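You operate a simulated robot arm through the tools that you are given. There is no shell and no other tool. Be economical: measure what you need, move in short steps, check, and stop when the job is done.

You are at the controls of a simulated robot arm. One attempt, no reset.

JOB
Clamp and gauge the brake disc, then tag it: WORN under 1.5 mm, else PASS.
Fine: that tag goes in the white tag tray, the other stays; open the clamp again last.

Only the result counts: the job must be done as asked and must still hold three seconds after the hand-in. Knocking over, shifting, dropping, spilling or breaking anything else fails it.

ROBOT AND FRAMES
A 6-joint arm with a two-finger gripper, on a carriage that runs on a rail from [-0.024, 1.496] to [0.013, -0.843] (x, y) and turns from -210 to 123 degrees about z. Base frame: it is fixed where the carriage stands at the start and does not move with it; the origin is on the floor, on the carriage's upright axis, x ahead of it, y to its left, z up. Lengths are in m, angles in degrees, forces in N, time in s.
Its first joint turns from -166.0 to 166.0 degrees. Places, roughly: blue lever [0.9, -0.2, 1]; brake disc [0.9, -0.4, 0.9]; disc display [1.1, -0.3, 0.9]; inside of the white tag tray [0.8, -0.5, 0.9]; orange clamp lever [0.7, -0.4, 1]; white tag tray [0.8, -0.5, 0.9]. Payload 2.54 kg.
Tool frame: the origin (TCP) lies between the finger pads and is the grasp point; the fingertips stand 0.023 m ahead of it; z points along the fingers, y is the line along which they close. Largest opening 0.126 m; the body of the gripper starts 0.082 m behind the TCP.
Orientation is that of the tool frame in the base frame, as a unit quaternion [x, y, z, w]. With the fingers straight down and closing along the base's y, the tool's x points along the base's -x, its y along +y and its z along -z.

CONTROLS
- The arm moves only by the tool step_arm. Its arguments are lists of equal length, an entry for each row: "dp": the shift along the base's x, y, z in m, a list of three; "rotation": the turn, a rotation vector about the base's x, y, z in degrees, a list of three. In form: {"dp": [[x, y, z], ...], "rotation": [[ax, ay, az], ...]}. A call has 1 to 12 rows; each row is the pose to reach, as a shift and turn from the pose commanded when the call began. "gripper" is the opening in per cent of the stroke, from 0 (shut) to 100 (fully open), set as the call begins (left out, the last holds). A row lasts 0.2 s, in which the tool goes at most 0.05 m and 8.6 degrees; a call with a longer step from one row to the next is refused whole, and so is a gripper value outside its range. Where a pose cannot be reached the arm comes as near as it can. A force on the tool above 40 N (or 10 N above the force at the start of the call, whichever is more), or a blocked arm, ends the call early, and 0.2 s more pass. Each finger halts on what it meets, pressing with about 32 N; the grip force reading is that of the motor and also rises with nothing between the fingers. The clock runs only during rows and for 0.2 s after the last one: add rows that repeat a pose to give the fingers time. It gives the time, the measured TCP pose, the force on the tool (base axes), the opening and the grip force at its end, in the units of the frame above (readings bear some noise), with the torque about the TCP (base axes, N m) and any sound that the robot's microphone picked up.
- Cameras (640 x 400 px; columns grow to the right, rows downward): "scene" is now at [0.0478, 0.1383, 1.6348]; the picture's right is [-0.67, -0.75, 0.00], its down [-0.35, 0.31, -0.88] and it looks along [0.66, -0.59, -0.47] (base axes); focal length 285 px, centre (320, 200). "wrist" rides on the gripper at [0.082, 0.014, -0.122] in the tool frame; the picture's right is [-0.17, 0.99, 0.00], its down [-0.79, -0.13, -0.60] and it looks along [-0.59, -0.10, 0.80] (tool axes); focal length 243 px, centre (320, 200). There is no depth. A picture from a camera that has moved, and an enlarged one, comes with that camera's place and axes in the base frame and with its lens.
- capture(camera): a new picture of that camera. No time passes.
- move_column(by): slides the trunk up (or, below 0, down) by that many m; the arm and the scene camera ride with it, the base frame stays. It gives what a move gives, with no picture.
- roll_base(legs): drives the robot by 1 to 6 legs, each [ahead, left, turn to the left] in m, m and degrees, along the robot's own axes; the way and the turn of a leg run together, so that a leg with both is an arc; at most 1.5 m and 180 degrees a leg. The arm and the cameras ride along, it lands a little off, and it stops where it bumps. It keeps to its track: a leg is cut to what the track allows. It gives what a move gives.
- pan_tilt(pan, tilt): turns the head with the scene camera to pan (to the left, within 120 degrees either way) and tilt (down, from -29 to 69), counted from straight ahead of the robot. It gives what a move gives.
- enlarge(camera, box): a new picture of the part [left, top, right, bottom] of that camera's present view, enlarged. No time passes.
- finish_job(): hands the job in; it is judged then, once.

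Go step by step. Nothing tells you exact positions but the pictures and the camera data: compare them with the known pose of the tool, close in by small moves and look again before you grip or let go. The budget is 120 turns and 98 pictures, counting those below and the enlarged ones. Unless the task says otherwise, let go and move clear before handing in, and close with one line.

The tools are called after "Call:" by a JSON object that holds its "api" and its "payload". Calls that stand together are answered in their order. step_arm: Moves the arm, as the interface text tells. Its arguments: {"type":"object","properties":{"dp":{"type":"array","items":{"type":"array","items":{"type":"number"}}},"rotation":{"type":"array","items":{"type":"array","items":{"type":"number"}}},"gripper":{"type":"number"}},"required":["dp","rotation"]} The other tools are called the same way: move_column (by) slides the trunk up or down; roll_base (legs) drives the base; pan_tilt (pan, tilt) turns the head that bears the scene camera; capture (camera) takes a picture; enlarge (camera, box) takes an enlarged picture of a part of a camera's view; finish_job () hands the job in.

At the start:

```text
clock: 0.0
position: [0.3392, -0.3578, 1.2703]
ee_rot: [0.0, 1.0, 0.0, 0.0]
force: [0.4, -1.1, 0.1]
moment: [-0.01, 0.01, 0.02]
opening: 0.1258
finger_force: 0.0
trunk travel left (down, up): [-0.425, 0.065]
robot x, y, heading: [-0.0006, -0.0, -0.0]
head pan, tilt: [-41.8, 28.1]
```

scene: 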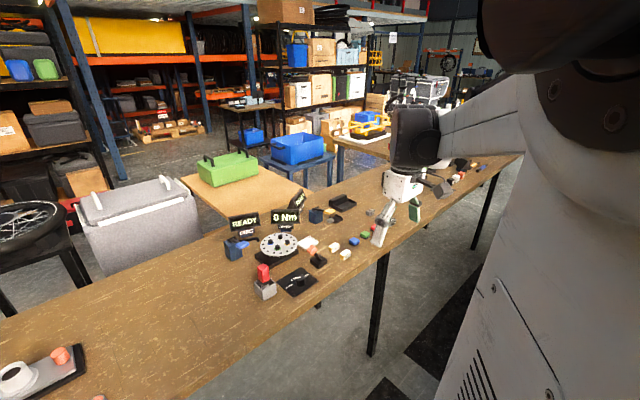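
wrist: 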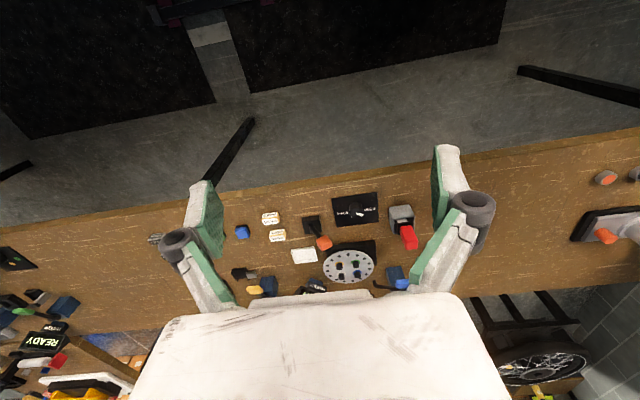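

I see a workbench with the disc, displays, levers and tags; I take a closer look at the area first.

Call:
{"api": "enlarge", "payload": {"camera": "scene", "box": [210, 180, 370, 300]}}

Call:
{"api": "enlarge", "payload": {"camera": "wrist", "box": [220, 180, 440, 300]}}

```text
3.33 times, centred on (290, 240) of scene
camera zoom: at [0.0478, 0.1383, 1.6348], right [-0.67, -0.75, 0.0], down [-0.35, 0.31, -0.88], along [0.66, -0.59, -0.47], focal length 950 px, centre (420, 67)
```

zoom: 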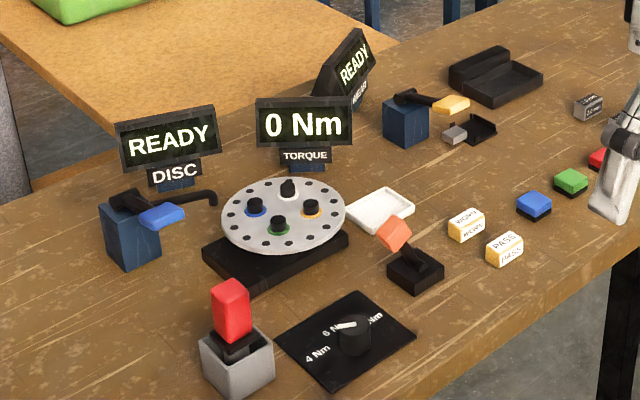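

```text
2.91 times, centred on (330, 240) of wrist
camera zoom: at [0.2567, -0.3446, 1.3913], right [0.17, 0.99, 0.0], down [0.79, -0.13, 0.6], along [0.59, -0.1, -0.8], focal length 706 px, centre (291, 84)
```

zoom: 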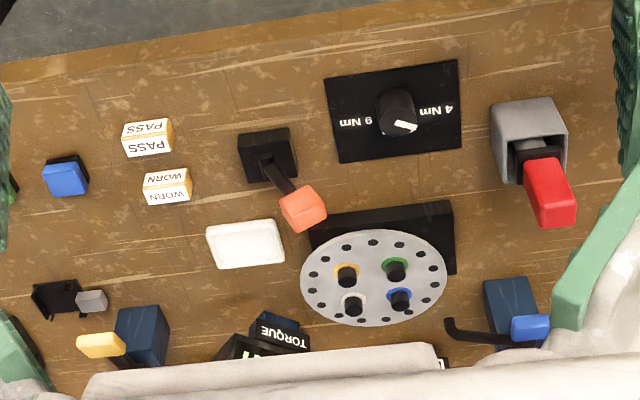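

I place the orange clamp knob at about (0.70,-0.41,0.97), the WORN tag at (0.73,-0.55), the PASS tag at (0.66,-0.55) and the tray at (0.83,-0.49). I'll drive along the rail for better reach and look again.

Call:
{"api": "roll_base", "payload": {"legs": [[0, -0.35, 0]]}}

Call:
{"api": "pan_tilt", "payload": {"pan": -3, "tilt": 38}}

Call:
{"api": "capture", "payload": {"camera": "scene"}}

Call:
{"api": "capture", "payload": {"camera": "wrist"}}

```text
clock: 2.2
position: [0.347, -0.7008, 1.2687]
ee_rot: [-0.003, 1.0, 0.001, 0.0]
force: [-0.4, -0.5, 0.1]
moment: [0.02, 0.0, 0.0]
opening: 0.1261
finger_force: 0.1
trunk travel left (down, up): [-0.425, 0.065]
robot x, y, heading: [0.0044, -0.3423, 0.4]
head pan, tilt: [-41.8, 28.1]
```

```text
clock: 3.3
position: [0.3475, -0.7033, 1.269]
ee_rot: [-0.001, 1.0, 0.0, -0.001]
force: [0.2, -0.4, -0.7]
moment: [-0.03, 0.03, 0.02]
opening: 0.1259
finger_force: 0.1
trunk travel left (down, up): [-0.425, 0.065]
robot x, y, heading: [0.0082, -0.3461, 0.4]
head pan, tilt: [-3.0, 38.0]
```

```text
93 pictures are left
camera scene: at [0.0575, -0.1996, 1.6343], right [-0.59, -0.8, 0.0], down [-0.38, 0.28, -0.88], along [0.71, -0.52, -0.48], focal length 285 px, centre (320, 200)
```

scene: 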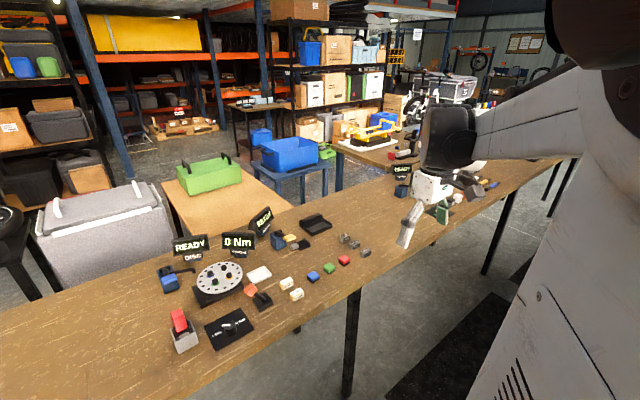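

```text
92 pictures are left
camera wrist: at [0.265, -0.689, 1.3913], right [0.16, 0.99, 0.0], down [0.79, -0.13, 0.6], along [0.59, -0.1, -0.8], focal length 243 px, centre (320, 200)
```

wrist: 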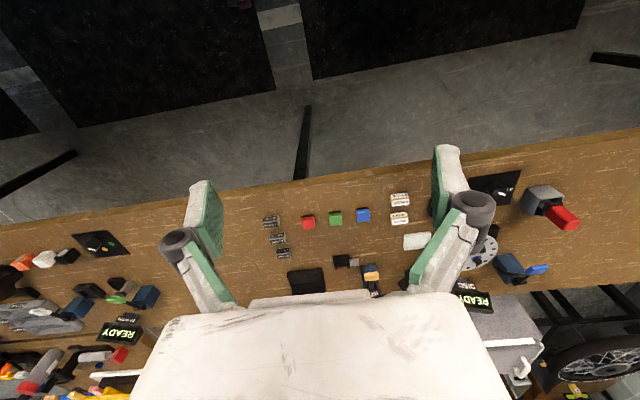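

The head may not have finished turning in that picture, so I look again with an enlargement after a short arm move to y=-0.40.

Call:
{"api": "step_arm", "payload": {"dp": [[0.0, 0.05, 0], [0.0, 0.1, 0], [0.0, 0.15, 0], [0.0, 0.2, 0], [0, 0.25, 0], [0, 0.29, 0]], "rotation": [[0, 0, 0], [0, 0, 0], [0, 0, 0], [0, 0, 0], [0, 0, 0], [0, 0, 0]], "gripper": 20}}

Call:
{"api": "capture", "payload": {"camera": "scene"}}

Call:
{"api": "enlarge", "payload": {"camera": "wrist", "box": [220, 180, 440, 300]}}

```text
clock: 4.1
position: [0.4147, -0.6033, 1.282]
ee_rot: [-0.004, 1.0, -0.001, 0.0]
force: [0.2, -0.6, 0.0]
moment: [0.1, 0.08, -0.03]
opening: 0.0254
finger_force: 0.0
trunk travel left (down, up): [-0.425, 0.065]
robot x, y, heading: [0.0041, -0.343, 0.1]
head pan, tilt: [-3.0, 38.0]
stopped in row 4: the arm was blocked; the commanded pose is now the measured one
```

```text
91 pictures are left
camera scene: at [0.0358, -0.2258, 1.648], right [-0.84, -0.54, 0.0], down [-0.18, 0.29, -0.94], along [0.51, -0.79, -0.34], focal length 285 px, centre (320, 200)
```

scene: 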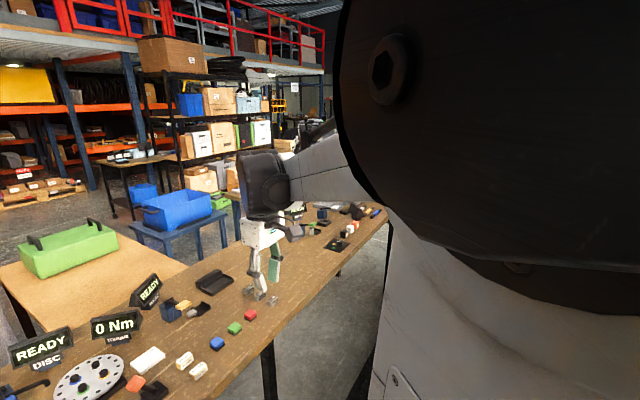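

```text
2.91 times, centred on (330, 240) of wrist
camera zoom: at [0.3322, -0.59, 1.4039], right [0.16, 0.99, 0.0], down [0.79, -0.13, 0.6], along [0.59, -0.09, -0.8], focal length 706 px, centre (291, 84)
```

zoom: 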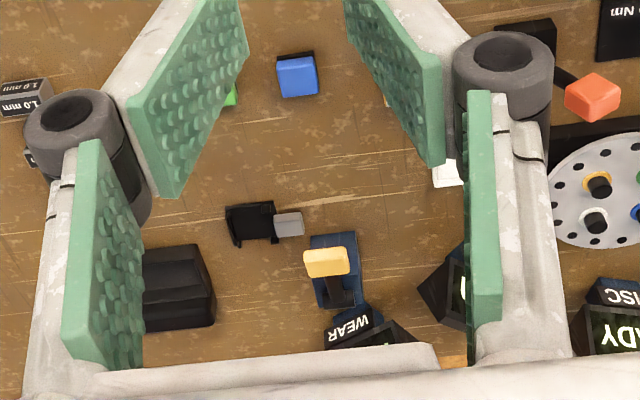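

The arm seems to be pushing against the camera head. I'll put the head back and see whether it clears.

Call:
{"api": "pan_tilt", "payload": {"pan": -60, "tilt": 28}}

Call:
{"api": "capture", "payload": {"camera": "scene"}}

```text
clock: 5.4
position: [0.4142, -0.6005, 1.2825]
ee_rot: [-0.005, 1.0, 0.0, 0.0]
force: [0.6, 0.2, 0.1]
moment: [0.01, -0.02, 0.01]
opening: 0.025
finger_force: 0.0
trunk travel left (down, up): [-0.425, 0.065]
robot x, y, heading: [0.0054, -0.3447, 0.4]
head pan, tilt: [-60.0, 28.0]
```

```text
89 pictures are left
camera scene: at [0.0337, -0.2245, 1.6479], right [-0.85, -0.53, 0.0], down [-0.18, 0.29, -0.94], along [0.5, -0.8, -0.34], focal length 285 px, centre (320, 200)
```

scene: 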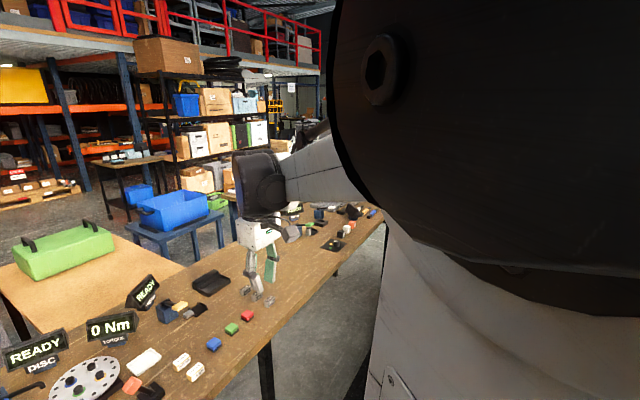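

The head is still touching the arm. I'll swing the arm back to the right, then turn the head well to the left.

Call:
{"api": "step_arm", "payload": {"dp": [[-0.02, -0.05, 0], [-0.04, -0.1, 0], [-0.04, -0.15, 0], [-0.04, -0.2, 0], [-0.04, -0.23, 0]], "rotation": [[0, 0, 0], [0, 0, 0], [0, 0, 0], [0, 0, 0], [0, 0, 0]]}}

Call:
{"api": "pan_tilt", "payload": {"pan": 0, "tilt": 40}}

Call:
{"api": "capture", "payload": {"camera": "scene"}}

```text
refused: row 1 steps farther than a row can; nothing moved
```

```text
clock: 6.7
position: [0.4124, -0.6007, 1.283]
ee_rot: [-0.004, 1.0, 0.001, 0.001]
force: [0.4, -0.8, 0.4]
moment: [0.01, 0.0, -0.01]
opening: 0.0254
finger_force: 0.1
trunk travel left (down, up): [-0.425, 0.065]
robot x, y, heading: [0.0044, -0.3432, 0.2]
head pan, tilt: [0.0, 40.0]
```

```text
88 pictures are left
camera scene: at [0.0337, -0.2245, 1.6479], right [-0.85, -0.53, 0.0], down [-0.18, 0.29, -0.94], along [0.5, -0.8, -0.34], focal length 285 px, centre (320, 200)
```

scene: 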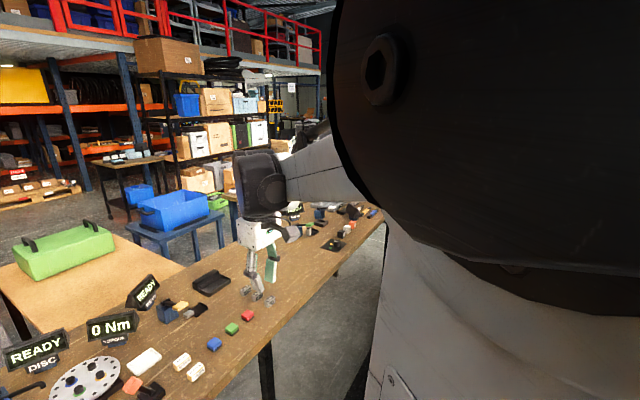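

Call:
{"api": "step_arm", "payload": {"dp": [[-0.015, -0.045, 0], [-0.03, -0.09, 0], [-0.04, -0.135, 0], [-0.05, -0.18, 0], [-0.06, -0.21, 0]], "rotation": [[0, 0, 0], [0, 0, 0], [0, 0, 0], [0, 0, 0], [0, 0, 0]]}}

Call:
{"api": "pan_tilt", "payload": {"pan": 0, "tilt": 40}}

Call:
{"api": "capture", "payload": {"camera": "scene"}}

```text
clock: 7.9
position: [0.352, -0.8104, 1.2796]
ee_rot: [-0.004, 1.0, 0.0, 0.0]
force: [0.2, -1.4, -0.3]
moment: [0.0, 0.02, -0.04]
opening: 0.025
finger_force: 0.0
trunk travel left (down, up): [-0.425, 0.065]
robot x, y, heading: [0.0015, -0.3428, 0.4]
head pan, tilt: [0.0, 40.0]
```

```text
clock: 8.5
position: [0.3528, -0.8089, 1.2796]
ee_rot: [-0.004, 1.0, -0.001, 0.0]
force: [0.3, -0.5, 0.2]
moment: [-0.02, 0.01, -0.02]
opening: 0.0255
finger_force: 0.0
trunk travel left (down, up): [-0.425, 0.065]
robot x, y, heading: [0.0039, -0.342, 0.2]
head pan, tilt: [0.0, 40.0]
```

```text
87 pictures are left
camera scene: at [0.0692, -0.1453, 1.6165], right [0.01, -1.0, 0.0], down [-0.64, 0.0, -0.77], along [0.77, 0.0, -0.64], focal length 285 px, centre (320, 200)
```

scene: 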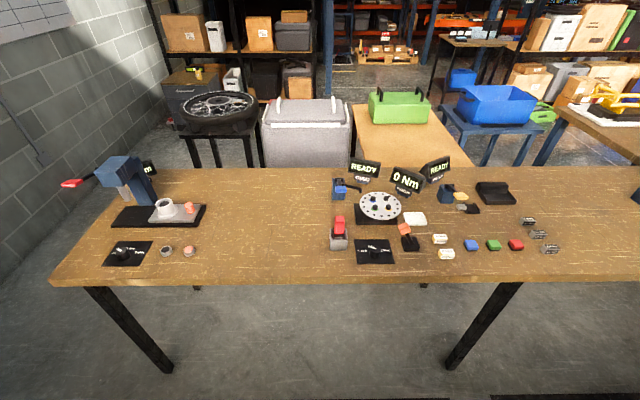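

The head is free now and gives a good view. I enlarge it.

Call:
{"api": "enlarge", "payload": {"camera": "scene", "box": [320, 150, 480, 270]}}

Call:
{"api": "step_arm", "payload": {"dp": [[0.0, 0.045, 0], [0.0, 0.09, 0], [0.0, 0.135, 0], [0.0, 0.18, 0], [0.0, 0.22, 0], [0.0, 0.26, 0], [0.0, 0.3, 0]], "rotation": [[0, 0, 0], [0, 0, 0], [0, 0, 0], [0, 0, 0], [0, 0, 0], [0, 0, 0], [0, 0, 0]], "gripper": 20}}

Call:
{"api": "capture", "payload": {"camera": "scene"}}

```text
3.33 times, centred on (400, 210) of scene
camera zoom: at [0.0692, -0.1453, 1.6165], right [0.01, -1.0, 0.0], down [-0.64, 0.0, -0.77], along [0.77, 0.0, -0.64], focal length 950 px, centre (53, 167)
```

zoom: 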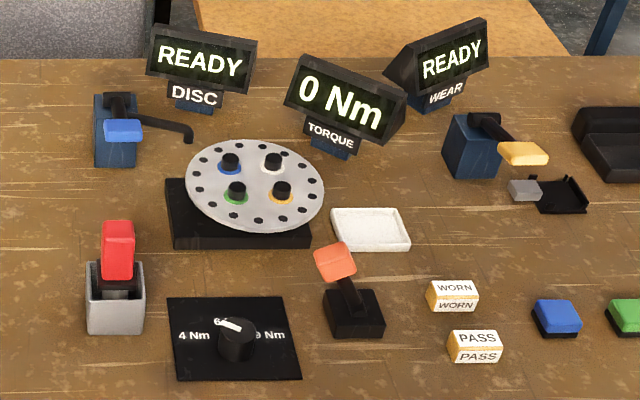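

```text
clock: 10.1
position: [0.352, -0.5103, 1.282]
ee_rot: [-0.003, 1.0, 0.0, 0.0]
force: [1.2, -0.8, -0.5]
moment: [0.05, 0.14, 0.0]
opening: 0.0249
finger_force: 0.1
trunk travel left (down, up): [-0.425, 0.065]
robot x, y, heading: [0.0057, -0.3455, 0.2]
head pan, tilt: [0.0, 40.0]
```

```text
85 pictures are left
camera scene: at [0.0716, -0.1522, 1.6164], right [-0.07, -1.0, 0.0], down [-0.64, 0.04, -0.76], along [0.76, -0.05, -0.64], focal length 285 px, centre (320, 200)
```

scene: 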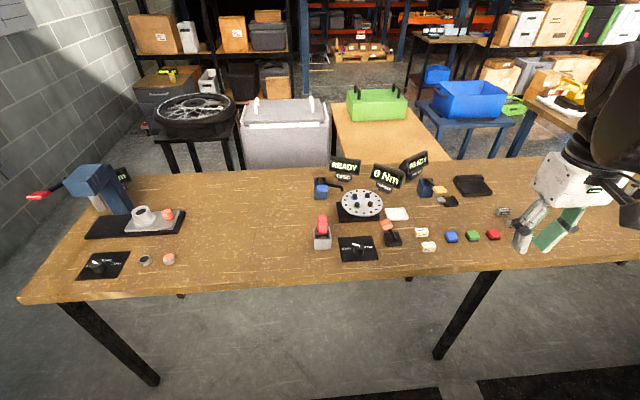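

The arm brushes the head when it is folded and ahead of the robot. I'll turn the carriage left 40° so that the arm works on its right side, and extend it before re-aiming the head.

Call:
{"api": "roll_base", "payload": {"legs": [[0, 0, 40]]}}

Call:
{"api": "capture", "payload": {"camera": "wrist"}}

```text
clock: 12.4
position: [0.3742, -0.2455, 1.2823]
ee_rot: [-0.35, 0.937, 0.0, 0.0]
force: [0.4, -0.1, 0.3]
moment: [-0.01, 0.0, 0.01]
opening: 0.0251
finger_force: 0.0
trunk travel left (down, up): [-0.425, 0.065]
robot x, y, heading: [0.0098, -0.3425, 40.6]
head pan, tilt: [0.0, 40.0]
```

```text
84 pictures are left
camera wrist: at [0.303, -0.2888, 1.4041], right [-0.52, 0.85, 0.0], down [0.68, 0.42, 0.6], along [0.51, 0.31, -0.8], focal length 243 px, centre (320, 200)
```

wrist: 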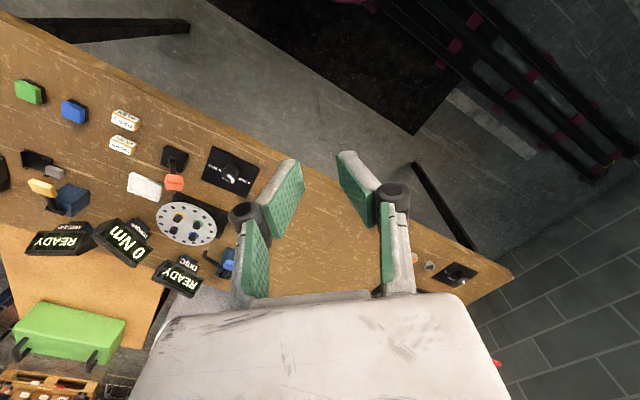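

Call:
{"api": "step_arm", "payload": {"dp": [[0.02, -0.03, 0], [0.04, -0.06, 0], [0.06, -0.09, 0], [0.08, -0.12, 0], [0.1, -0.15, 0], [0.12, -0.165, -0.02]], "rotation": [[0, 0, -8], [0, 0, -16], [0, 0, -24], [0, 0, -32], [0, 0, -40], [0, 0, -41]]}}

Call:
{"api": "pan_tilt", "payload": {"pan": -52, "tilt": 40}}

Call:
{"api": "capture", "payload": {"camera": "scene"}}

Call:
{"api": "capture", "payload": {"camera": "wrist"}}

```text
clock: 13.8
position: [0.493, -0.4114, 1.2595]
ee_rot: [0.001, 1.0, 0.0, 0.0]
force: [0.5, 0.2, 0.1]
moment: [-0.02, 0.0, 0.01]
opening: 0.0253
finger_force: 0.1
trunk travel left (down, up): [-0.425, 0.065]
robot x, y, heading: [0.0032, -0.3439, 40.5]
head pan, tilt: [0.0, 40.0]
```

```text
clock: 15.0
position: [0.4933, -0.4122, 1.259]
ee_rot: [0.0, 1.0, 0.0, -0.001]
force: [-0.4, -0.1, 0.3]
moment: [-0.03, -0.03, -0.01]
opening: 0.0251
finger_force: 0.1
trunk travel left (down, up): [-0.425, 0.065]
robot x, y, heading: [0.0039, -0.3454, 40.6]
head pan, tilt: [-52.0, 40.0]
```

```text
83 pictures are left
camera scene: at [-0.0594, -0.182, 1.6165], right [0.3, -0.96, 0.0], down [-0.61, -0.19, -0.77], along [0.73, 0.23, -0.64], focal length 285 px, centre (320, 200)
```

scene: 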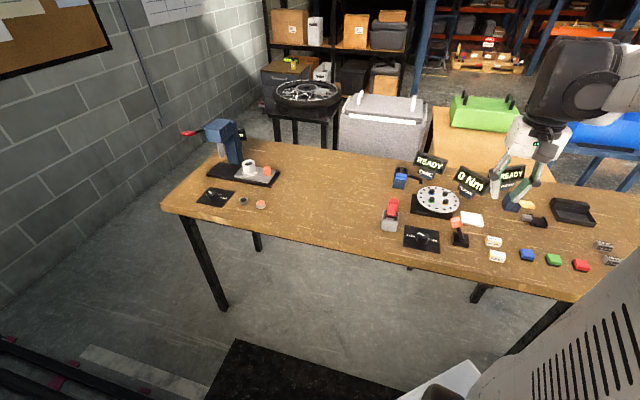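

```text
82 pictures are left
camera wrist: at [0.4115, -0.3974, 1.382], right [0.17, 0.99, 0.0], down [0.79, -0.13, 0.6], along [0.59, -0.1, -0.8], focal length 243 px, centre (320, 200)
```

wrist: 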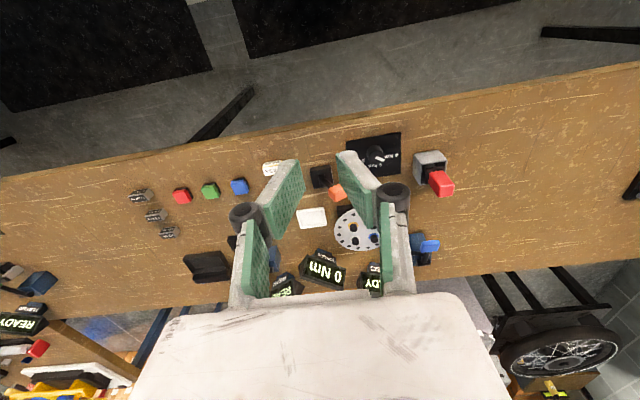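

Good view from here. I enlarge on the clamp lever and the blue lever from both cameras.

Call:
{"api": "enlarge", "payload": {"camera": "scene", "box": [376, 150, 520, 270]}}

Call:
{"api": "enlarge", "payload": {"camera": "wrist", "box": [240, 120, 460, 290]}}

```text
3.33 times, centred on (448, 210) of scene
camera zoom: at [-0.0594, -0.182, 1.6165], right [0.3, -0.96, 0.0], down [-0.61, -0.19, -0.77], along [0.73, 0.23, -0.64], focal length 950 px, centre (-107, 167)
```

zoom: 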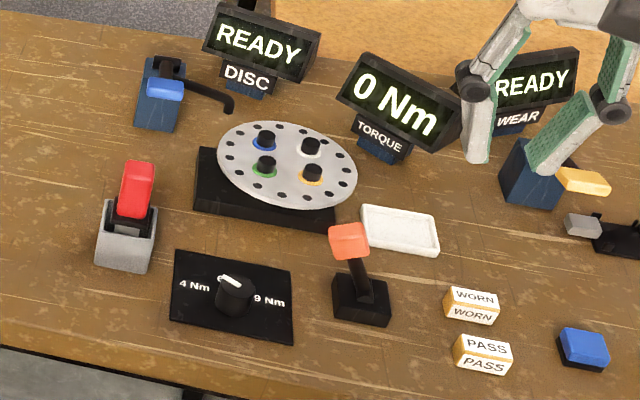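

```text
2.35 times, centred on (350, 205) of wrist
camera zoom: at [0.4115, -0.3974, 1.382], right [0.17, 0.99, 0.0], down [0.79, -0.13, 0.6], along [0.59, -0.1, -0.8], focal length 571 px, centre (249, 188)
```

zoom: 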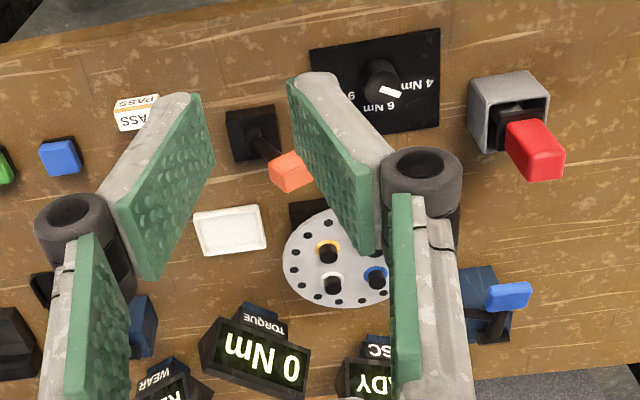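

The clamp lever's pivot is near (0.713,-0.445,0.885) and its knob near (0.704,-0.408,0.971), leaning toward +y. I'll approach with a closed gripper on the knob's +y side.

Call:
{"api": "step_arm", "payload": {"dp": [[0.04, 0.012, -0.02], [0.08, 0.024, -0.04], [0.12, 0.036, -0.06], [0.16, 0.048, -0.08], [0.2, 0.06, -0.1], [0.21, 0.064, -0.14], [0.211, 0.067, -0.17]], "rotation": [[0, 0, 0], [0, 0, 0], [0, 0, 0], [0, 0, 0], [0, 0, 0], [0, 0, 0], [0, 0, 0]], "gripper": 0}}

Call:
{"api": "capture", "payload": {"camera": "scene"}}

Call:
{"api": "capture", "payload": {"camera": "wrist"}}

```text
clock: 16.6
position: [0.7048, -0.3415, 1.0938]
ee_rot: [0.0, 1.0, 0.0, 0.0]
force: [0.9, 0.3, -0.7]
moment: [0.02, -0.01, 0.0]
opening: 0.0
finger_force: 28.2
trunk travel left (down, up): [-0.425, 0.065]
robot x, y, heading: [0.0058, -0.3458, 40.7]
head pan, tilt: [-52.0, 40.0]
```

```text
79 pictures are left
camera scene: at [-0.0569, -0.2236, 1.6165], right [-0.19, -0.98, 0.0], down [-0.63, 0.12, -0.77], along [0.75, -0.15, -0.64], focal length 285 px, centre (320, 200)
```

scene: 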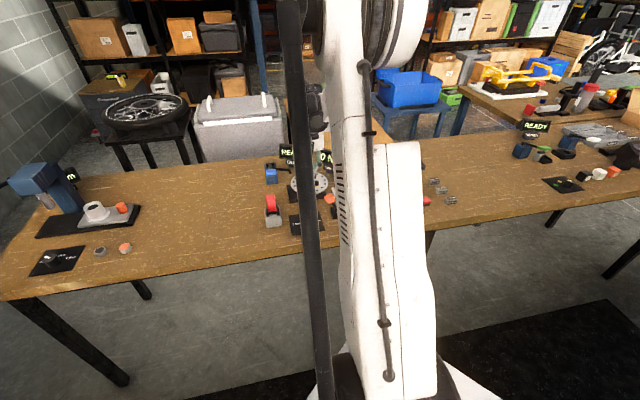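

```text
78 pictures are left
camera wrist: at [0.6229, -0.3282, 1.2149], right [0.17, 0.99, 0.0], down [0.79, -0.13, 0.6], along [0.59, -0.1, -0.8], focal length 243 px, centre (320, 200)
```

wrist: 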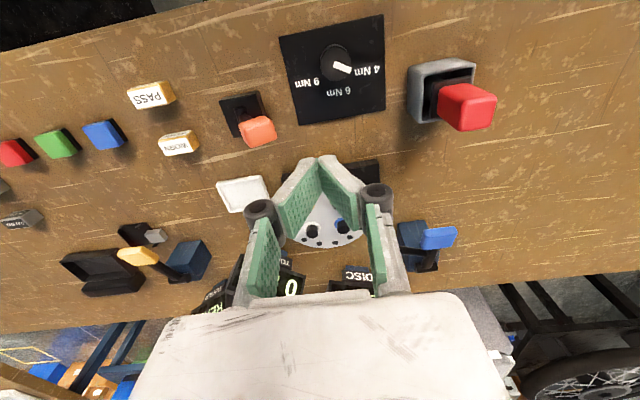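

I descend beside the knob.

Call:
{"api": "step_arm", "payload": {"dp": [[0, 0, -0.04], [0, 0, -0.08], [0, 0, -0.118]], "rotation": [[0, 0, 0], [0, 0, 0], [0, 0, 0]]}}

Call:
{"api": "capture", "payload": {"camera": "wrist"}}

Call:
{"api": "pan_tilt", "payload": {"pan": -25, "tilt": 40}}

Call:
{"api": "capture", "payload": {"camera": "scene"}}

```text
clock: 17.4
position: [0.7066, -0.343, 0.9749]
ee_rot: [0.001, 1.0, -0.001, -0.001]
force: [-0.9, -0.1, -0.3]
moment: [-0.03, 0.01, -0.03]
opening: 0.0
finger_force: 28.8
trunk travel left (down, up): [-0.425, 0.065]
robot x, y, heading: [0.0069, -0.3448, 40.8]
head pan, tilt: [-52.0, 40.0]
```

```text
77 pictures are left
camera wrist: at [0.6246, -0.3295, 1.0968], right [0.17, 0.99, 0.0], down [0.79, -0.13, 0.6], along [0.59, -0.1, -0.8], focal length 243 px, centre (320, 200)
```

wrist: 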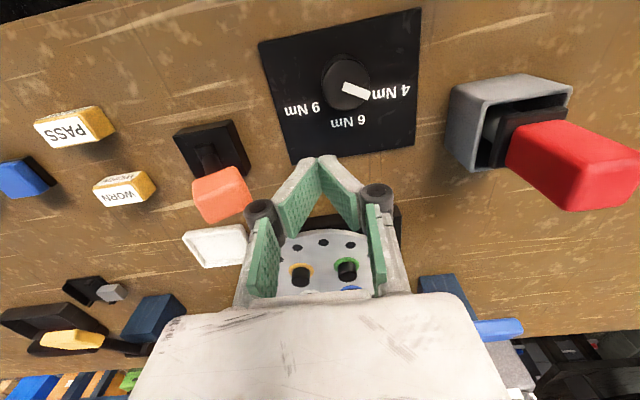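

```text
clock: 18.3
position: [0.7076, -0.344, 0.976]
ee_rot: [0.0, 1.0, 0.0, 0.0]
force: [0.2, 0.0, -0.3]
moment: [0.01, 0.02, 0.0]
opening: 0.0002
finger_force: 28.0
trunk travel left (down, up): [-0.425, 0.065]
robot x, y, heading: [0.0067, -0.3446, 40.8]
head pan, tilt: [-25.0, 40.0]
```

```text
76 pictures are left
camera scene: at [-0.0587, -0.1841, 1.6165], right [0.27, -0.96, 0.0], down [-0.62, -0.17, -0.77], along [0.74, 0.21, -0.64], focal length 285 px, centre (320, 200)
```

scene: 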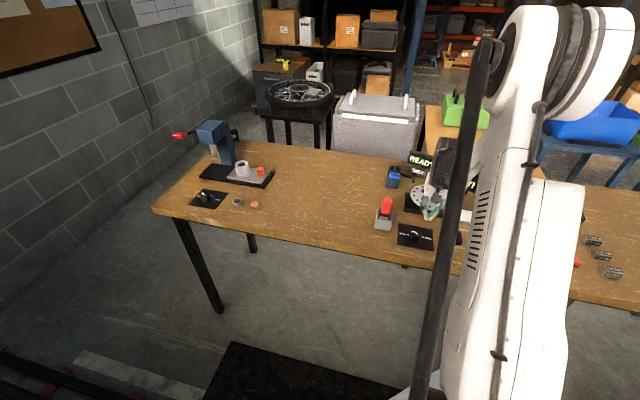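

The knob matches my estimate. I push gently toward -y.

Call:
{"api": "step_arm", "payload": {"dp": [[0, -0.015, 0], [0, -0.03, 0], [0, -0.04, 0], [0, -0.05, 0], [0, -0.06, 0]], "rotation": [[0, 0, 0], [0, 0, 0], [0, 0, 0], [0, 0, 0], [0, 0, 0]]}}

Call:
{"api": "capture", "payload": {"camera": "wrist"}}

```text
clock: 19.1
position: [0.7061, -0.3732, 0.9769]
ee_rot: [-0.003, 1.0, 0.001, 0.001]
force: [-1.9, 10.8, 15.2]
moment: [-0.22, 0.06, -0.02]
opening: 0.0
finger_force: 28.5
trunk travel left (down, up): [-0.425, 0.065]
robot x, y, heading: [0.0061, -0.3446, 40.8]
head pan, tilt: [-25.0, 40.0]
stopped in row 4: the force on the tool passed its limit at 47 N (the readings are from after the stop); the commanded pose is now the measured one
```

```text
75 pictures are left
camera wrist: at [0.6232, -0.3612, 1.0988], right [0.16, 0.99, 0.0], down [0.79, -0.13, 0.6], along [0.59, -0.09, -0.8], focal length 243 px, centre (320, 200)
```

wrist: 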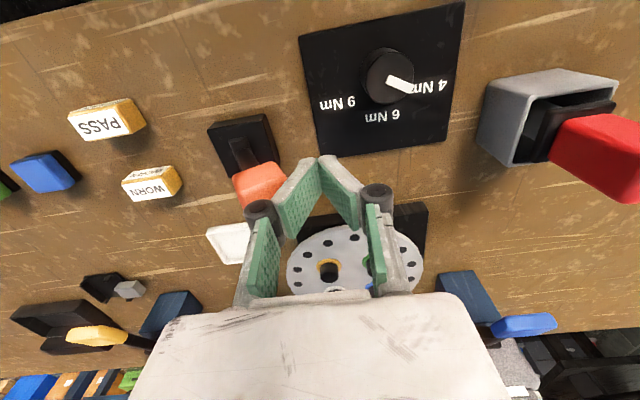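

I met resistance. I back off and check whether the lever moved at all.

Call:
{"api": "step_arm", "payload": {"dp": [[0, 0.02, 0.0], [0, 0.03, 0.0]], "rotation": [[0, 0, 0], [0, 0, 0]]}}

Call:
{"api": "capture", "payload": {"camera": "wrist"}}

Call:
{"api": "enlarge", "payload": {"camera": "scene", "box": [370, 140, 514, 260]}}

```text
clock: 19.7
position: [0.7078, -0.347, 0.9757]
ee_rot: [-0.002, 1.0, 0.001, 0.001]
force: [0.2, 0.1, 0.6]
moment: [-0.01, 0.02, -0.04]
opening: 0.0
finger_force: 28.7
trunk travel left (down, up): [-0.425, 0.065]
robot x, y, heading: [0.0111, -0.3441, 40.8]
head pan, tilt: [-25.0, 40.0]
```

```text
74 pictures are left
camera wrist: at [0.6249, -0.3351, 1.0967], right [0.16, 0.99, 0.0], down [0.79, -0.13, 0.6], along [0.59, -0.09, -0.8], focal length 243 px, centre (320, 200)
```

wrist: 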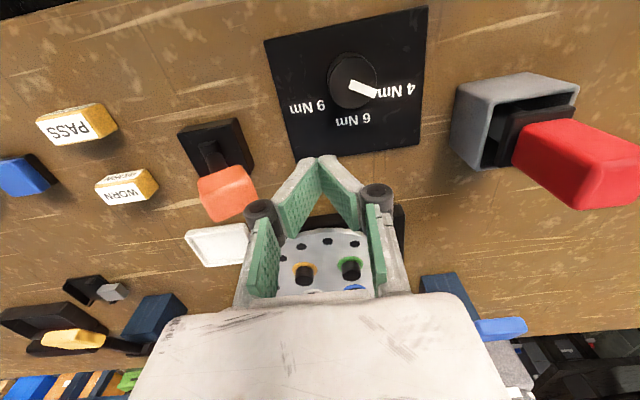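

```text
3.33 times, centred on (442, 200) of scene
camera zoom: at [-0.0589, -0.1837, 1.6164], right [0.27, -0.96, 0.0], down [-0.62, -0.18, -0.77], along [0.74, 0.21, -0.64], focal length 950 px, centre (-87, 200)
```

zoom: 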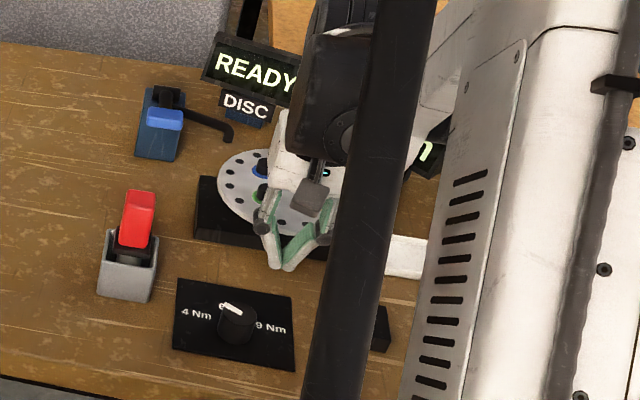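

The lever is unmoved, so -y looks like its stop. I'll go over to its -y side and try pushing toward +y.

Call:
{"api": "step_arm", "payload": {"dp": [[0, 0, 0.045], [0, 0, 0.085], [0, -0.045, 0.085], [0, -0.09, 0.085], [0, -0.113, 0.085], [0, -0.113, 0.045], [0, -0.113, 0.0]], "rotation": [[0, 0, 0], [0, 0, 0], [0, 0, 0], [0, 0, 0], [0, 0, 0], [0, 0, 0], [0, 0, 0]]}}

Call:
{"api": "capture", "payload": {"camera": "wrist"}}

Call:
{"api": "enlarge", "payload": {"camera": "scene", "box": [370, 140, 514, 260]}}

```text
clock: 21.3
position: [0.7086, -0.4571, 0.9732]
ee_rot: [-0.002, 1.0, 0.002, 0.0]
force: [-0.1, 1.9, -0.1]
moment: [0.02, 0.02, 0.01]
opening: 0.0
finger_force: 28.3
trunk travel left (down, up): [-0.425, 0.065]
robot x, y, heading: [0.0056, -0.3449, 40.8]
head pan, tilt: [-25.0, 40.0]
```

```text
72 pictures are left
camera wrist: at [0.6261, -0.4441, 1.0955], right [0.16, 0.99, 0.0], down [0.79, -0.13, 0.6], along [0.59, -0.09, -0.8], focal length 243 px, centre (320, 200)
```

wrist: 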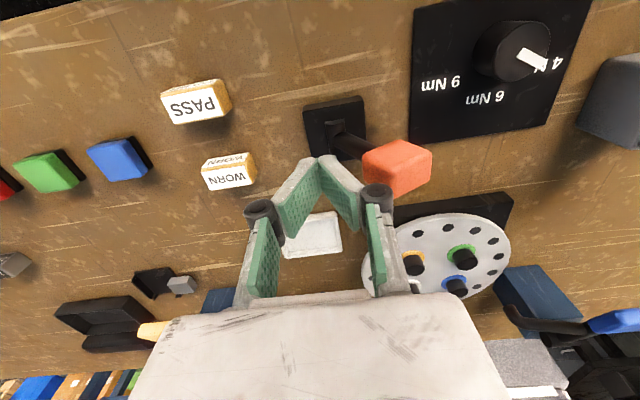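

```text
3.33 times, centred on (442, 200) of scene
camera zoom: at [-0.0586, -0.1838, 1.6164], right [0.27, -0.96, 0.0], down [-0.62, -0.18, -0.77], along [0.74, 0.21, -0.64], focal length 950 px, centre (-87, 200)
```

zoom: 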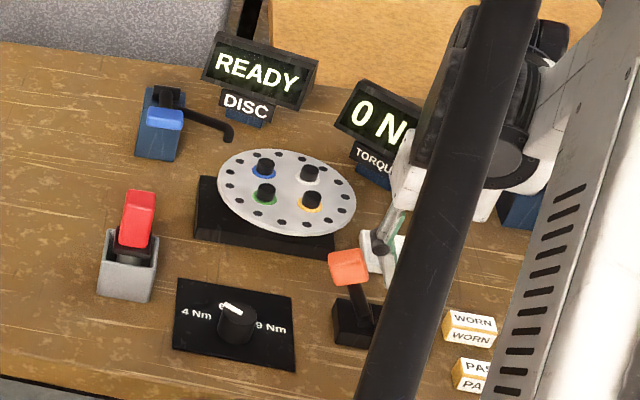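

Call:
{"api": "step_arm", "payload": {"dp": [[0, 0.01, 0], [0, 0.02, 0], [0, 0.03, 0], [0, 0.04, 0], [0, 0.05, -0.002], [0, 0.06, -0.005]], "rotation": [[0, 0, 0], [0, 0, 0], [0, 0, 0], [0, 0, 0], [0, 0, 0], [0, 0, 0]]}}

Call:
{"api": "capture", "payload": {"camera": "wrist"}}

Call:
{"api": "enlarge", "payload": {"camera": "scene", "box": [370, 140, 514, 260]}}

```text
clock: 22.1
position: [0.7071, -0.4428, 0.9747]
ee_rot: [0.002, 1.0, -0.003, 0.002]
force: [3.2, -13.4, 7.8]
moment: [0.21, 0.01, -0.05]
opening: 0.0002
finger_force: 28.3
trunk travel left (down, up): [-0.425, 0.065]
robot x, y, heading: [0.0057, -0.3457, 40.7]
head pan, tilt: [-25.0, 40.0]
stopped in row 3: the force on the tool passed its limit at 48 N (the readings are from after the stop); the commanded pose is now the measured one
```

```text
70 pictures are left
camera wrist: at [0.6248, -0.4279, 1.0968], right [0.17, 0.99, 0.0], down [0.79, -0.14, 0.6], along [0.59, -0.11, -0.8], focal length 243 px, centre (320, 200)
```

wrist: 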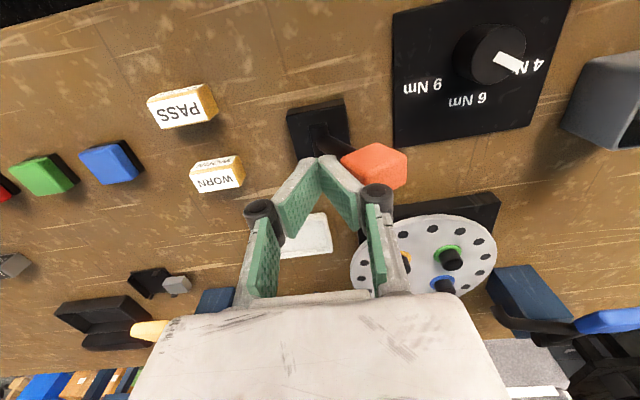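

```text
3.33 times, centred on (442, 200) of scene
camera zoom: at [-0.0584, -0.1852, 1.6166], right [0.27, -0.96, 0.0], down [-0.62, -0.17, -0.77], along [0.74, 0.21, -0.64], focal length 950 px, centre (-87, 200)
```

zoom: 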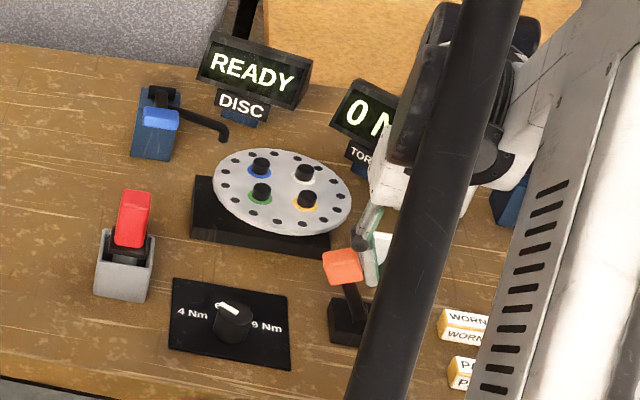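

Neither way moves it. I back off and look closely at how the lever is hinged.

Call:
{"api": "step_arm", "payload": {"dp": [[0, -0.03, 0], [0, -0.05, 0.03], [-0.03, -0.05, 0.05]], "rotation": [[0, 0, 0], [0, 0, 0], [0, 0, 0]]}}

Call:
{"api": "enlarge", "payload": {"camera": "wrist", "box": [300, 90, 480, 220]}}

Call:
{"api": "enlarge", "payload": {"camera": "scene", "box": [420, 170, 492, 230]}}

```text
clock: 22.9
position: [0.6776, -0.4871, 1.0203]
ee_rot: [0.003, 1.0, -0.002, 0.002]
force: [0.0, -0.1, -0.2]
moment: [-0.02, 0.01, 0.0]
opening: 0.0001
finger_force: 27.9
trunk travel left (down, up): [-0.425, 0.065]
robot x, y, heading: [0.0062, -0.3451, 40.3]
head pan, tilt: [-25.0, 40.0]
```

```text
3.08 times, centred on (390, 155) of wrist
camera zoom: at [0.5954, -0.4729, 1.1425], right [0.17, 0.99, 0.0], down [0.79, -0.13, 0.6], along [0.59, -0.1, -0.8], focal length 746 px, centre (105, 338)
```

zoom: 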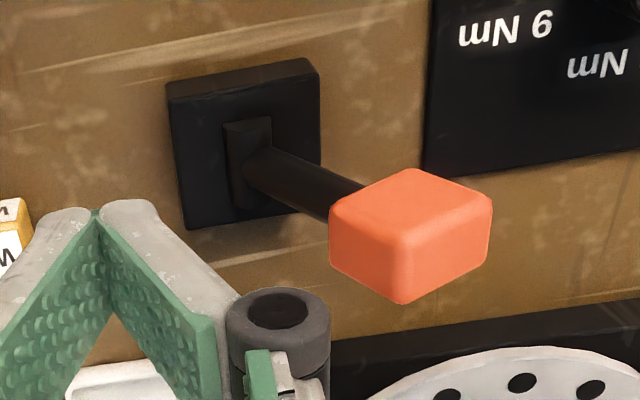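

```text
6.67 times, centred on (456, 200) of scene
camera zoom: at [-0.0588, -0.184, 1.6165], right [0.27, -0.96, 0.0], down [-0.62, -0.17, -0.77], along [0.74, 0.21, -0.64], focal length 1901 px, centre (-587, 200)
```

zoom: 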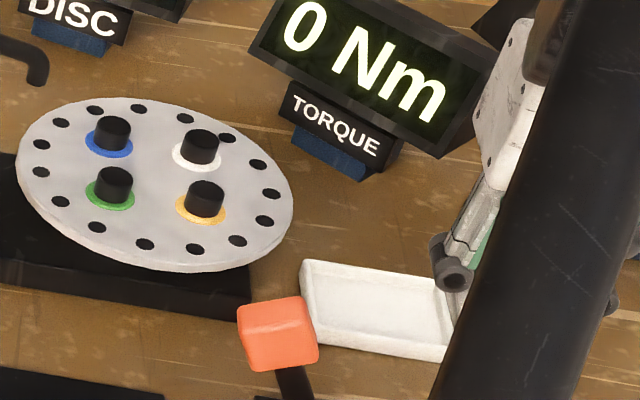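

The knob sits unmoved at (0.702,-0.410,0.971). The boss at its foot is elongated along x, so the hinge may swing another way; I'll grip the knob and feel for the free direction.

Call:
{"api": "step_arm", "payload": {"dp": [[0.0, 0.0, 0.04], [0.0, 0.04, 0.06], [0.026, 0.078, 0.06], [0.026, 0.078, 0.06], [0.026, 0.078, 0.02], [0.026, 0.078, -0.02], [0.026, 0.078, -0.046]], "rotation": [[0, 0, 0], [0, 0, 0], [0, 0, 0], [0, 0, 0], [0, 0, 0], [0, 0, 0], [0, 0, 0]], "gripper": 65}}

Call:
{"api": "capture", "payload": {"camera": "wrist"}}

```text
clock: 24.5
position: [0.7032, -0.4127, 0.9766]
ee_rot: [0.001, 1.0, -0.002, 0.002]
force: [-0.1, 0.5, 0.3]
moment: [0.01, -0.01, 0.0]
opening: 0.0818
finger_force: 0.0
trunk travel left (down, up): [-0.425, 0.065]
robot x, y, heading: [0.0061, -0.344, 40.8]
head pan, tilt: [-25.0, 40.0]
```

```text
66 pictures are left
camera wrist: at [0.6205, -0.3976, 1.0985], right [0.17, 0.99, 0.0], down [0.79, -0.13, 0.6], along [0.59, -0.1, -0.8], focal length 243 px, centre (320, 200)
```

wrist: 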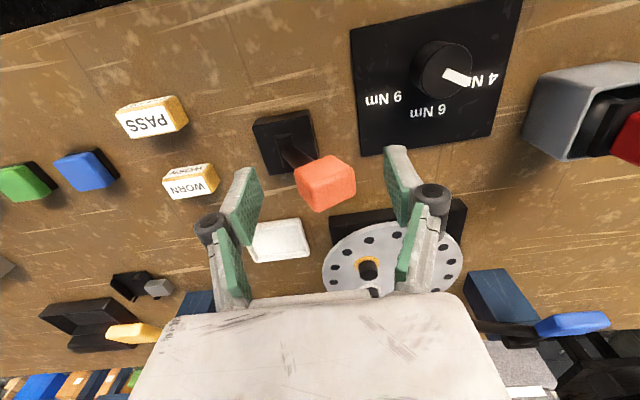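

Well centred. I close on the knob, then try a small +x pull.

Call:
{"api": "step_arm", "payload": {"dp": [[0, 0, 0], [0, 0, 0], [0, 0, 0], [0, 0, 0]], "rotation": [[0, 0, 0], [0, 0, 0], [0, 0, 0], [0, 0, 0]], "gripper": 10}}

Call:
{"api": "step_arm", "payload": {"dp": [[0.005, 0, 0], [0.01, 0, 0], [0.015, 0, 0]], "rotation": [[0, 0, 0], [0, 0, 0], [0, 0, 0]]}}

Call:
{"api": "capture", "payload": {"camera": "wrist"}}

```text
clock: 25.5
position: [0.7045, -0.4113, 0.9774]
ee_rot: [0.002, 1.0, -0.001, 0.002]
force: [0.0, -0.9, -0.7]
moment: [-0.15, -0.17, 0.88]
opening: 0.0393
finger_force: 44.5
trunk travel left (down, up): [-0.425, 0.065]
robot x, y, heading: [0.0011, -0.3454, 40.7]
head pan, tilt: [-25.0, 40.0]
```

```text
clock: 25.9
position: [0.7052, -0.4156, 0.9784]
ee_rot: [0.004, 1.0, -0.003, -0.002]
force: [-6.7, -5.4, -2.5]
moment: [-0.47, 0.34, 0.89]
opening: 0.0386
finger_force: 45.2
trunk travel left (down, up): [-0.425, 0.065]
robot x, y, heading: [0.0068, -0.3452, 40.4]
head pan, tilt: [-25.0, 40.0]
stopped in row 2: the force on the tool passed its limit at 45 N (the readings are from after the stop); the commanded pose is now the measured one
```

```text
65 pictures are left
camera wrist: at [0.6225, -0.4004, 1.1002], right [0.17, 0.99, -0.01], down [0.79, -0.13, 0.59], along [0.59, -0.11, -0.8], focal length 243 px, centre (320, 200)
```

wrist: 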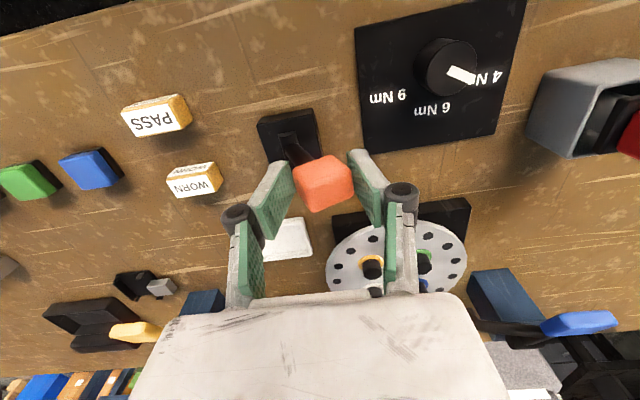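

+x is stiff. Now a small -x test, then up/down arcs along y.

Call:
{"api": "step_arm", "payload": {"dp": [[-0.004, 0.002, 0], [-0.008, 0.004, 0], [-0.012, 0.004, 0]], "rotation": [[0, 0, 0], [0, 0, 0], [0, 0, 0]]}}

Call:
{"api": "step_arm", "payload": {"dp": [[0, 0.004, -0.002], [0, 0.008, -0.004], [0, 0.012, -0.006]], "rotation": [[0, 0, 0], [0, 0, 0], [0, 0, 0]]}}

Call:
{"api": "step_arm", "payload": {"dp": [[0, -0.004, 0.002], [0, -0.008, 0.004], [0, -0.012, 0.006], [0, -0.016, 0.008]], "rotation": [[0, 0, 0], [0, 0, 0], [0, 0, 0], [0, 0, 0]]}}

Call:
{"api": "capture", "payload": {"camera": "wrist"}}

```text
clock: 26.6
position: [0.7014, -0.4122, 0.9752]
ee_rot: [0.003, 1.0, -0.004, 0.002]
force: [13.5, -5.9, -14.4]
moment: [-0.1, -1.29, 0.78]
opening: 0.0384
finger_force: 44.9
trunk travel left (down, up): [-0.425, 0.065]
robot x, y, heading: [0.0021, -0.3437, 40.4]
head pan, tilt: [-25.0, 40.0]
stopped in row 3: the force on the tool passed its limit at 42 N (the readings are from after the stop); the commanded pose is now the measured one
```

```text
clock: 27.2
position: [0.7013, -0.4105, 0.9742]
ee_rot: [0.004, 1.0, -0.005, 0.003]
force: [7.8, -8.7, -2.6]
moment: [-0.42, -0.3, 1.04]
opening: 0.0386
finger_force: 45.2
trunk travel left (down, up): [-0.425, 0.065]
robot x, y, heading: [0.0054, -0.3479, 40.4]
head pan, tilt: [-25.0, 40.0]
stopped in row 3: the force on the tool passed its limit at 43 N (the readings are from after the stop); the commanded pose is now the measured one
```

```text
clock: 28.2
position: [0.7011, -0.4253, 0.9826]
ee_rot: [0.005, 1.0, -0.005, 0.001]
force: [7.1, -9.7, -0.5]
moment: [-0.82, 0.07, 0.66]
opening: 0.035
finger_force: 44.6
trunk travel left (down, up): [-0.425, 0.065]
robot x, y, heading: [0.0066, -0.3483, 40.4]
head pan, tilt: [-25.0, 40.0]
```

```text
64 pictures are left
camera wrist: at [0.6184, -0.4094, 1.1036], right [0.18, 0.98, -0.01], down [0.79, -0.14, 0.6], along [0.59, -0.11, -0.8], focal length 243 px, centre (320, 200)
```

wrist: 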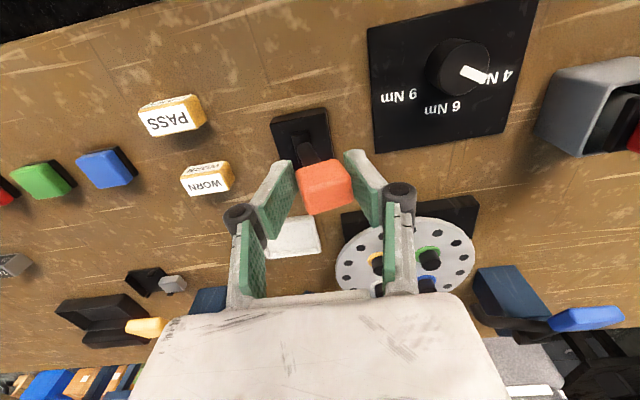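

The lever yields toward -y. I follow it round its pivot, turning the tool with it.

Call:
{"api": "step_arm", "payload": {"dp": [[0, -0.0069, 0.0011], [0, -0.0138, 0.0018], [0, -0.0208, 0.0019], [0, -0.0277, 0.0017], [0, -0.0277, 0.0017]], "rotation": [[4, 0, 0], [8, 0, 0], [12, 0, 0], [16, 0, 0], [16, 0, 0]]}}

Call:
{"api": "capture", "payload": {"camera": "wrist"}}

Call:
{"api": "enlarge", "payload": {"camera": "scene", "box": [380, 140, 524, 260]}}

```text
clock: 29.6
position: [0.7007, -0.4522, 0.9826]
ee_rot: [0.006, 0.991, 0.135, 0.003]
force: [7.1, -2.9, 2.7]
moment: [-0.18, -0.17, 0.62]
opening: 0.0331
finger_force: 45.2
trunk travel left (down, up): [-0.425, 0.065]
robot x, y, heading: [0.0056, -0.3448, 40.5]
head pan, tilt: [-25.0, 40.0]
stopped in row 5: the force on the tool passed its limit at 40 N (the readings are from after the stop); the commanded pose is now the measured one
```

```text
63 pictures are left
camera wrist: at [0.6179, -0.4712, 1.1033], right [0.17, 0.95, 0.26], down [0.79, -0.3, 0.54], along [0.59, 0.11, -0.8], focal length 243 px, centre (320, 200)
```

wrist: 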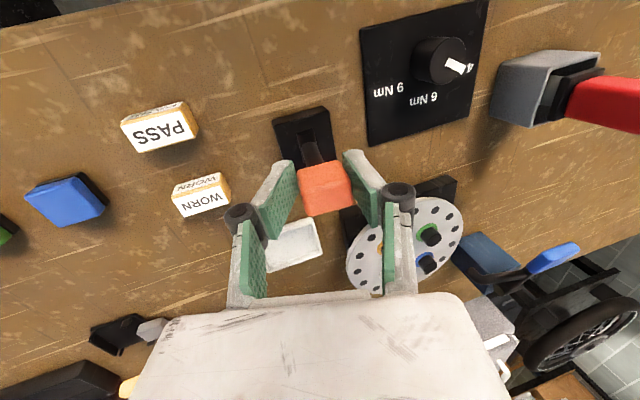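

```text
3.33 times, centred on (452, 200) of scene
camera zoom: at [-0.0576, -0.1849, 1.6162], right [0.27, -0.96, 0.0], down [-0.62, -0.17, -0.77], along [0.74, 0.21, -0.64], focal length 950 px, centre (-120, 200)
```

zoom: 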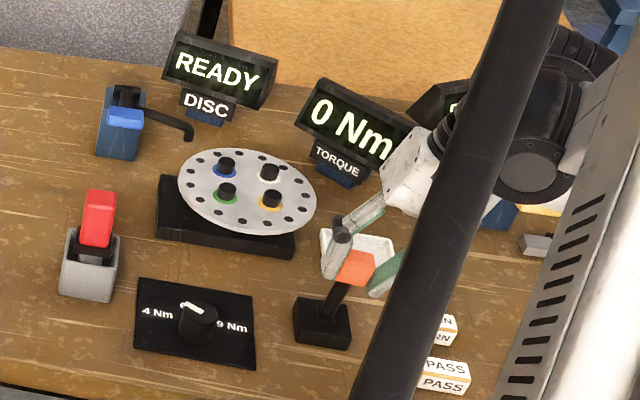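

Call:
{"api": "step_arm", "payload": {"dp": [[0.001, -0.0068, -0.0007], [0.002, -0.0135, -0.0019], [0.002, -0.0201, -0.0036], [0.002, -0.0266, -0.0057], [0.002, -0.033, -0.0083]], "rotation": [[4, 0, 0], [8, 0, 0], [12, 0, 0], [16, 0, 0], [20, 0, 0]]}}

Call:
{"api": "capture", "payload": {"camera": "wrist"}}

Call:
{"api": "enlarge", "payload": {"camera": "scene", "box": [380, 140, 524, 260]}}

```text
clock: 30.8
position: [0.7014, -0.484, 0.9738]
ee_rot: [0.006, 0.952, 0.305, 0.0]
force: [-19.2, 10.8, -20.7]
moment: [-0.42, 0.59, 1.0]
opening: 0.033
finger_force: 45.9
trunk travel left (down, up): [-0.425, 0.065]
robot x, y, heading: [0.0025, -0.3428, 40.9]
head pan, tilt: [-25.0, 40.0]
```

```text
61 pictures are left
camera wrist: at [0.6189, -0.5424, 1.0809], right [0.17, 0.8, 0.57], down [0.79, -0.46, 0.41], along [0.59, 0.38, -0.71], focal length 243 px, centre (320, 200)
```

wrist: 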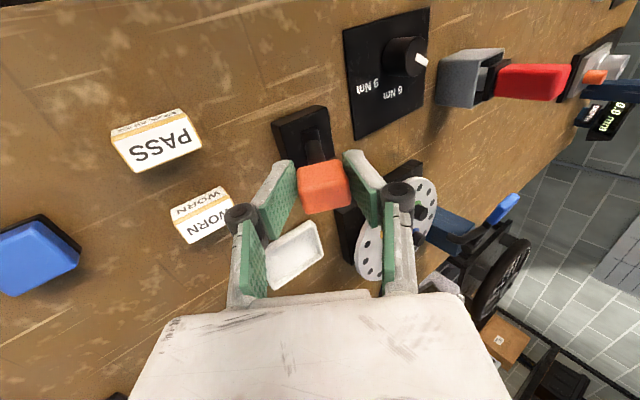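

```text
3.33 times, centred on (452, 200) of scene
camera zoom: at [-0.0583, -0.1835, 1.6163], right [0.27, -0.96, 0.0], down [-0.62, -0.17, -0.77], along [0.74, 0.21, -0.64], focal length 950 px, centre (-120, 200)
```

zoom: 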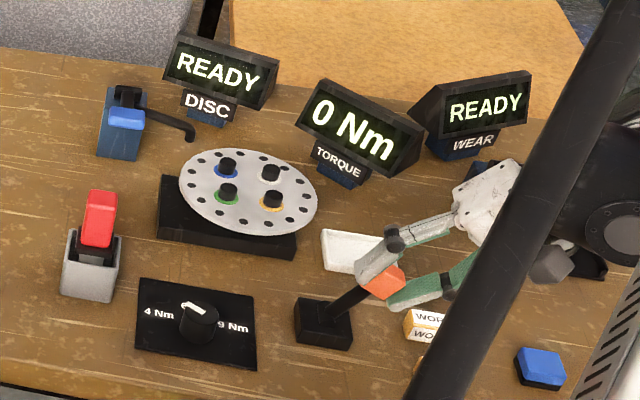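

Call:
{"api": "step_arm", "payload": {"dp": [[0.002, -0.0061, -0.0029], [0.003, -0.012, -0.0063], [0.003, -0.0176, -0.01], [0.003, -0.023, -0.0142]], "rotation": [[4, 0, 0], [8, 0, 0], [12, 0, 0], [16, 0, 0]]}}

Call:
{"api": "enlarge", "payload": {"camera": "scene", "box": [380, 140, 524, 260]}}

```text
clock: 31.2
position: [0.702, -0.4851, 0.9731]
ee_rot: [0.002, 0.943, 0.332, -0.001]
force: [-2.7, 4.8, 5.2]
moment: [-0.34, 0.05, 1.12]
opening: 0.033
finger_force: 44.3
trunk travel left (down, up): [-0.425, 0.065]
robot x, y, heading: [0.0064, -0.342, 40.6]
head pan, tilt: [-25.0, 40.0]
stopped in row 1: the force on the tool passed its limit at 42 N (the readings are from after the stop); the commanded pose is now the measured one
```

```text
3.33 times, centred on (452, 200) of scene
camera zoom: at [-0.0591, -0.1835, 1.6167], right [0.27, -0.96, 0.0], down [-0.62, -0.17, -0.77], along [0.74, 0.21, -0.64], focal length 950 px, centre (-120, 200)
```

zoom: 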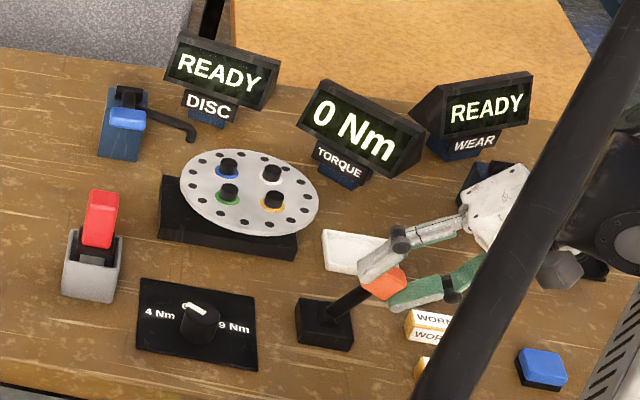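

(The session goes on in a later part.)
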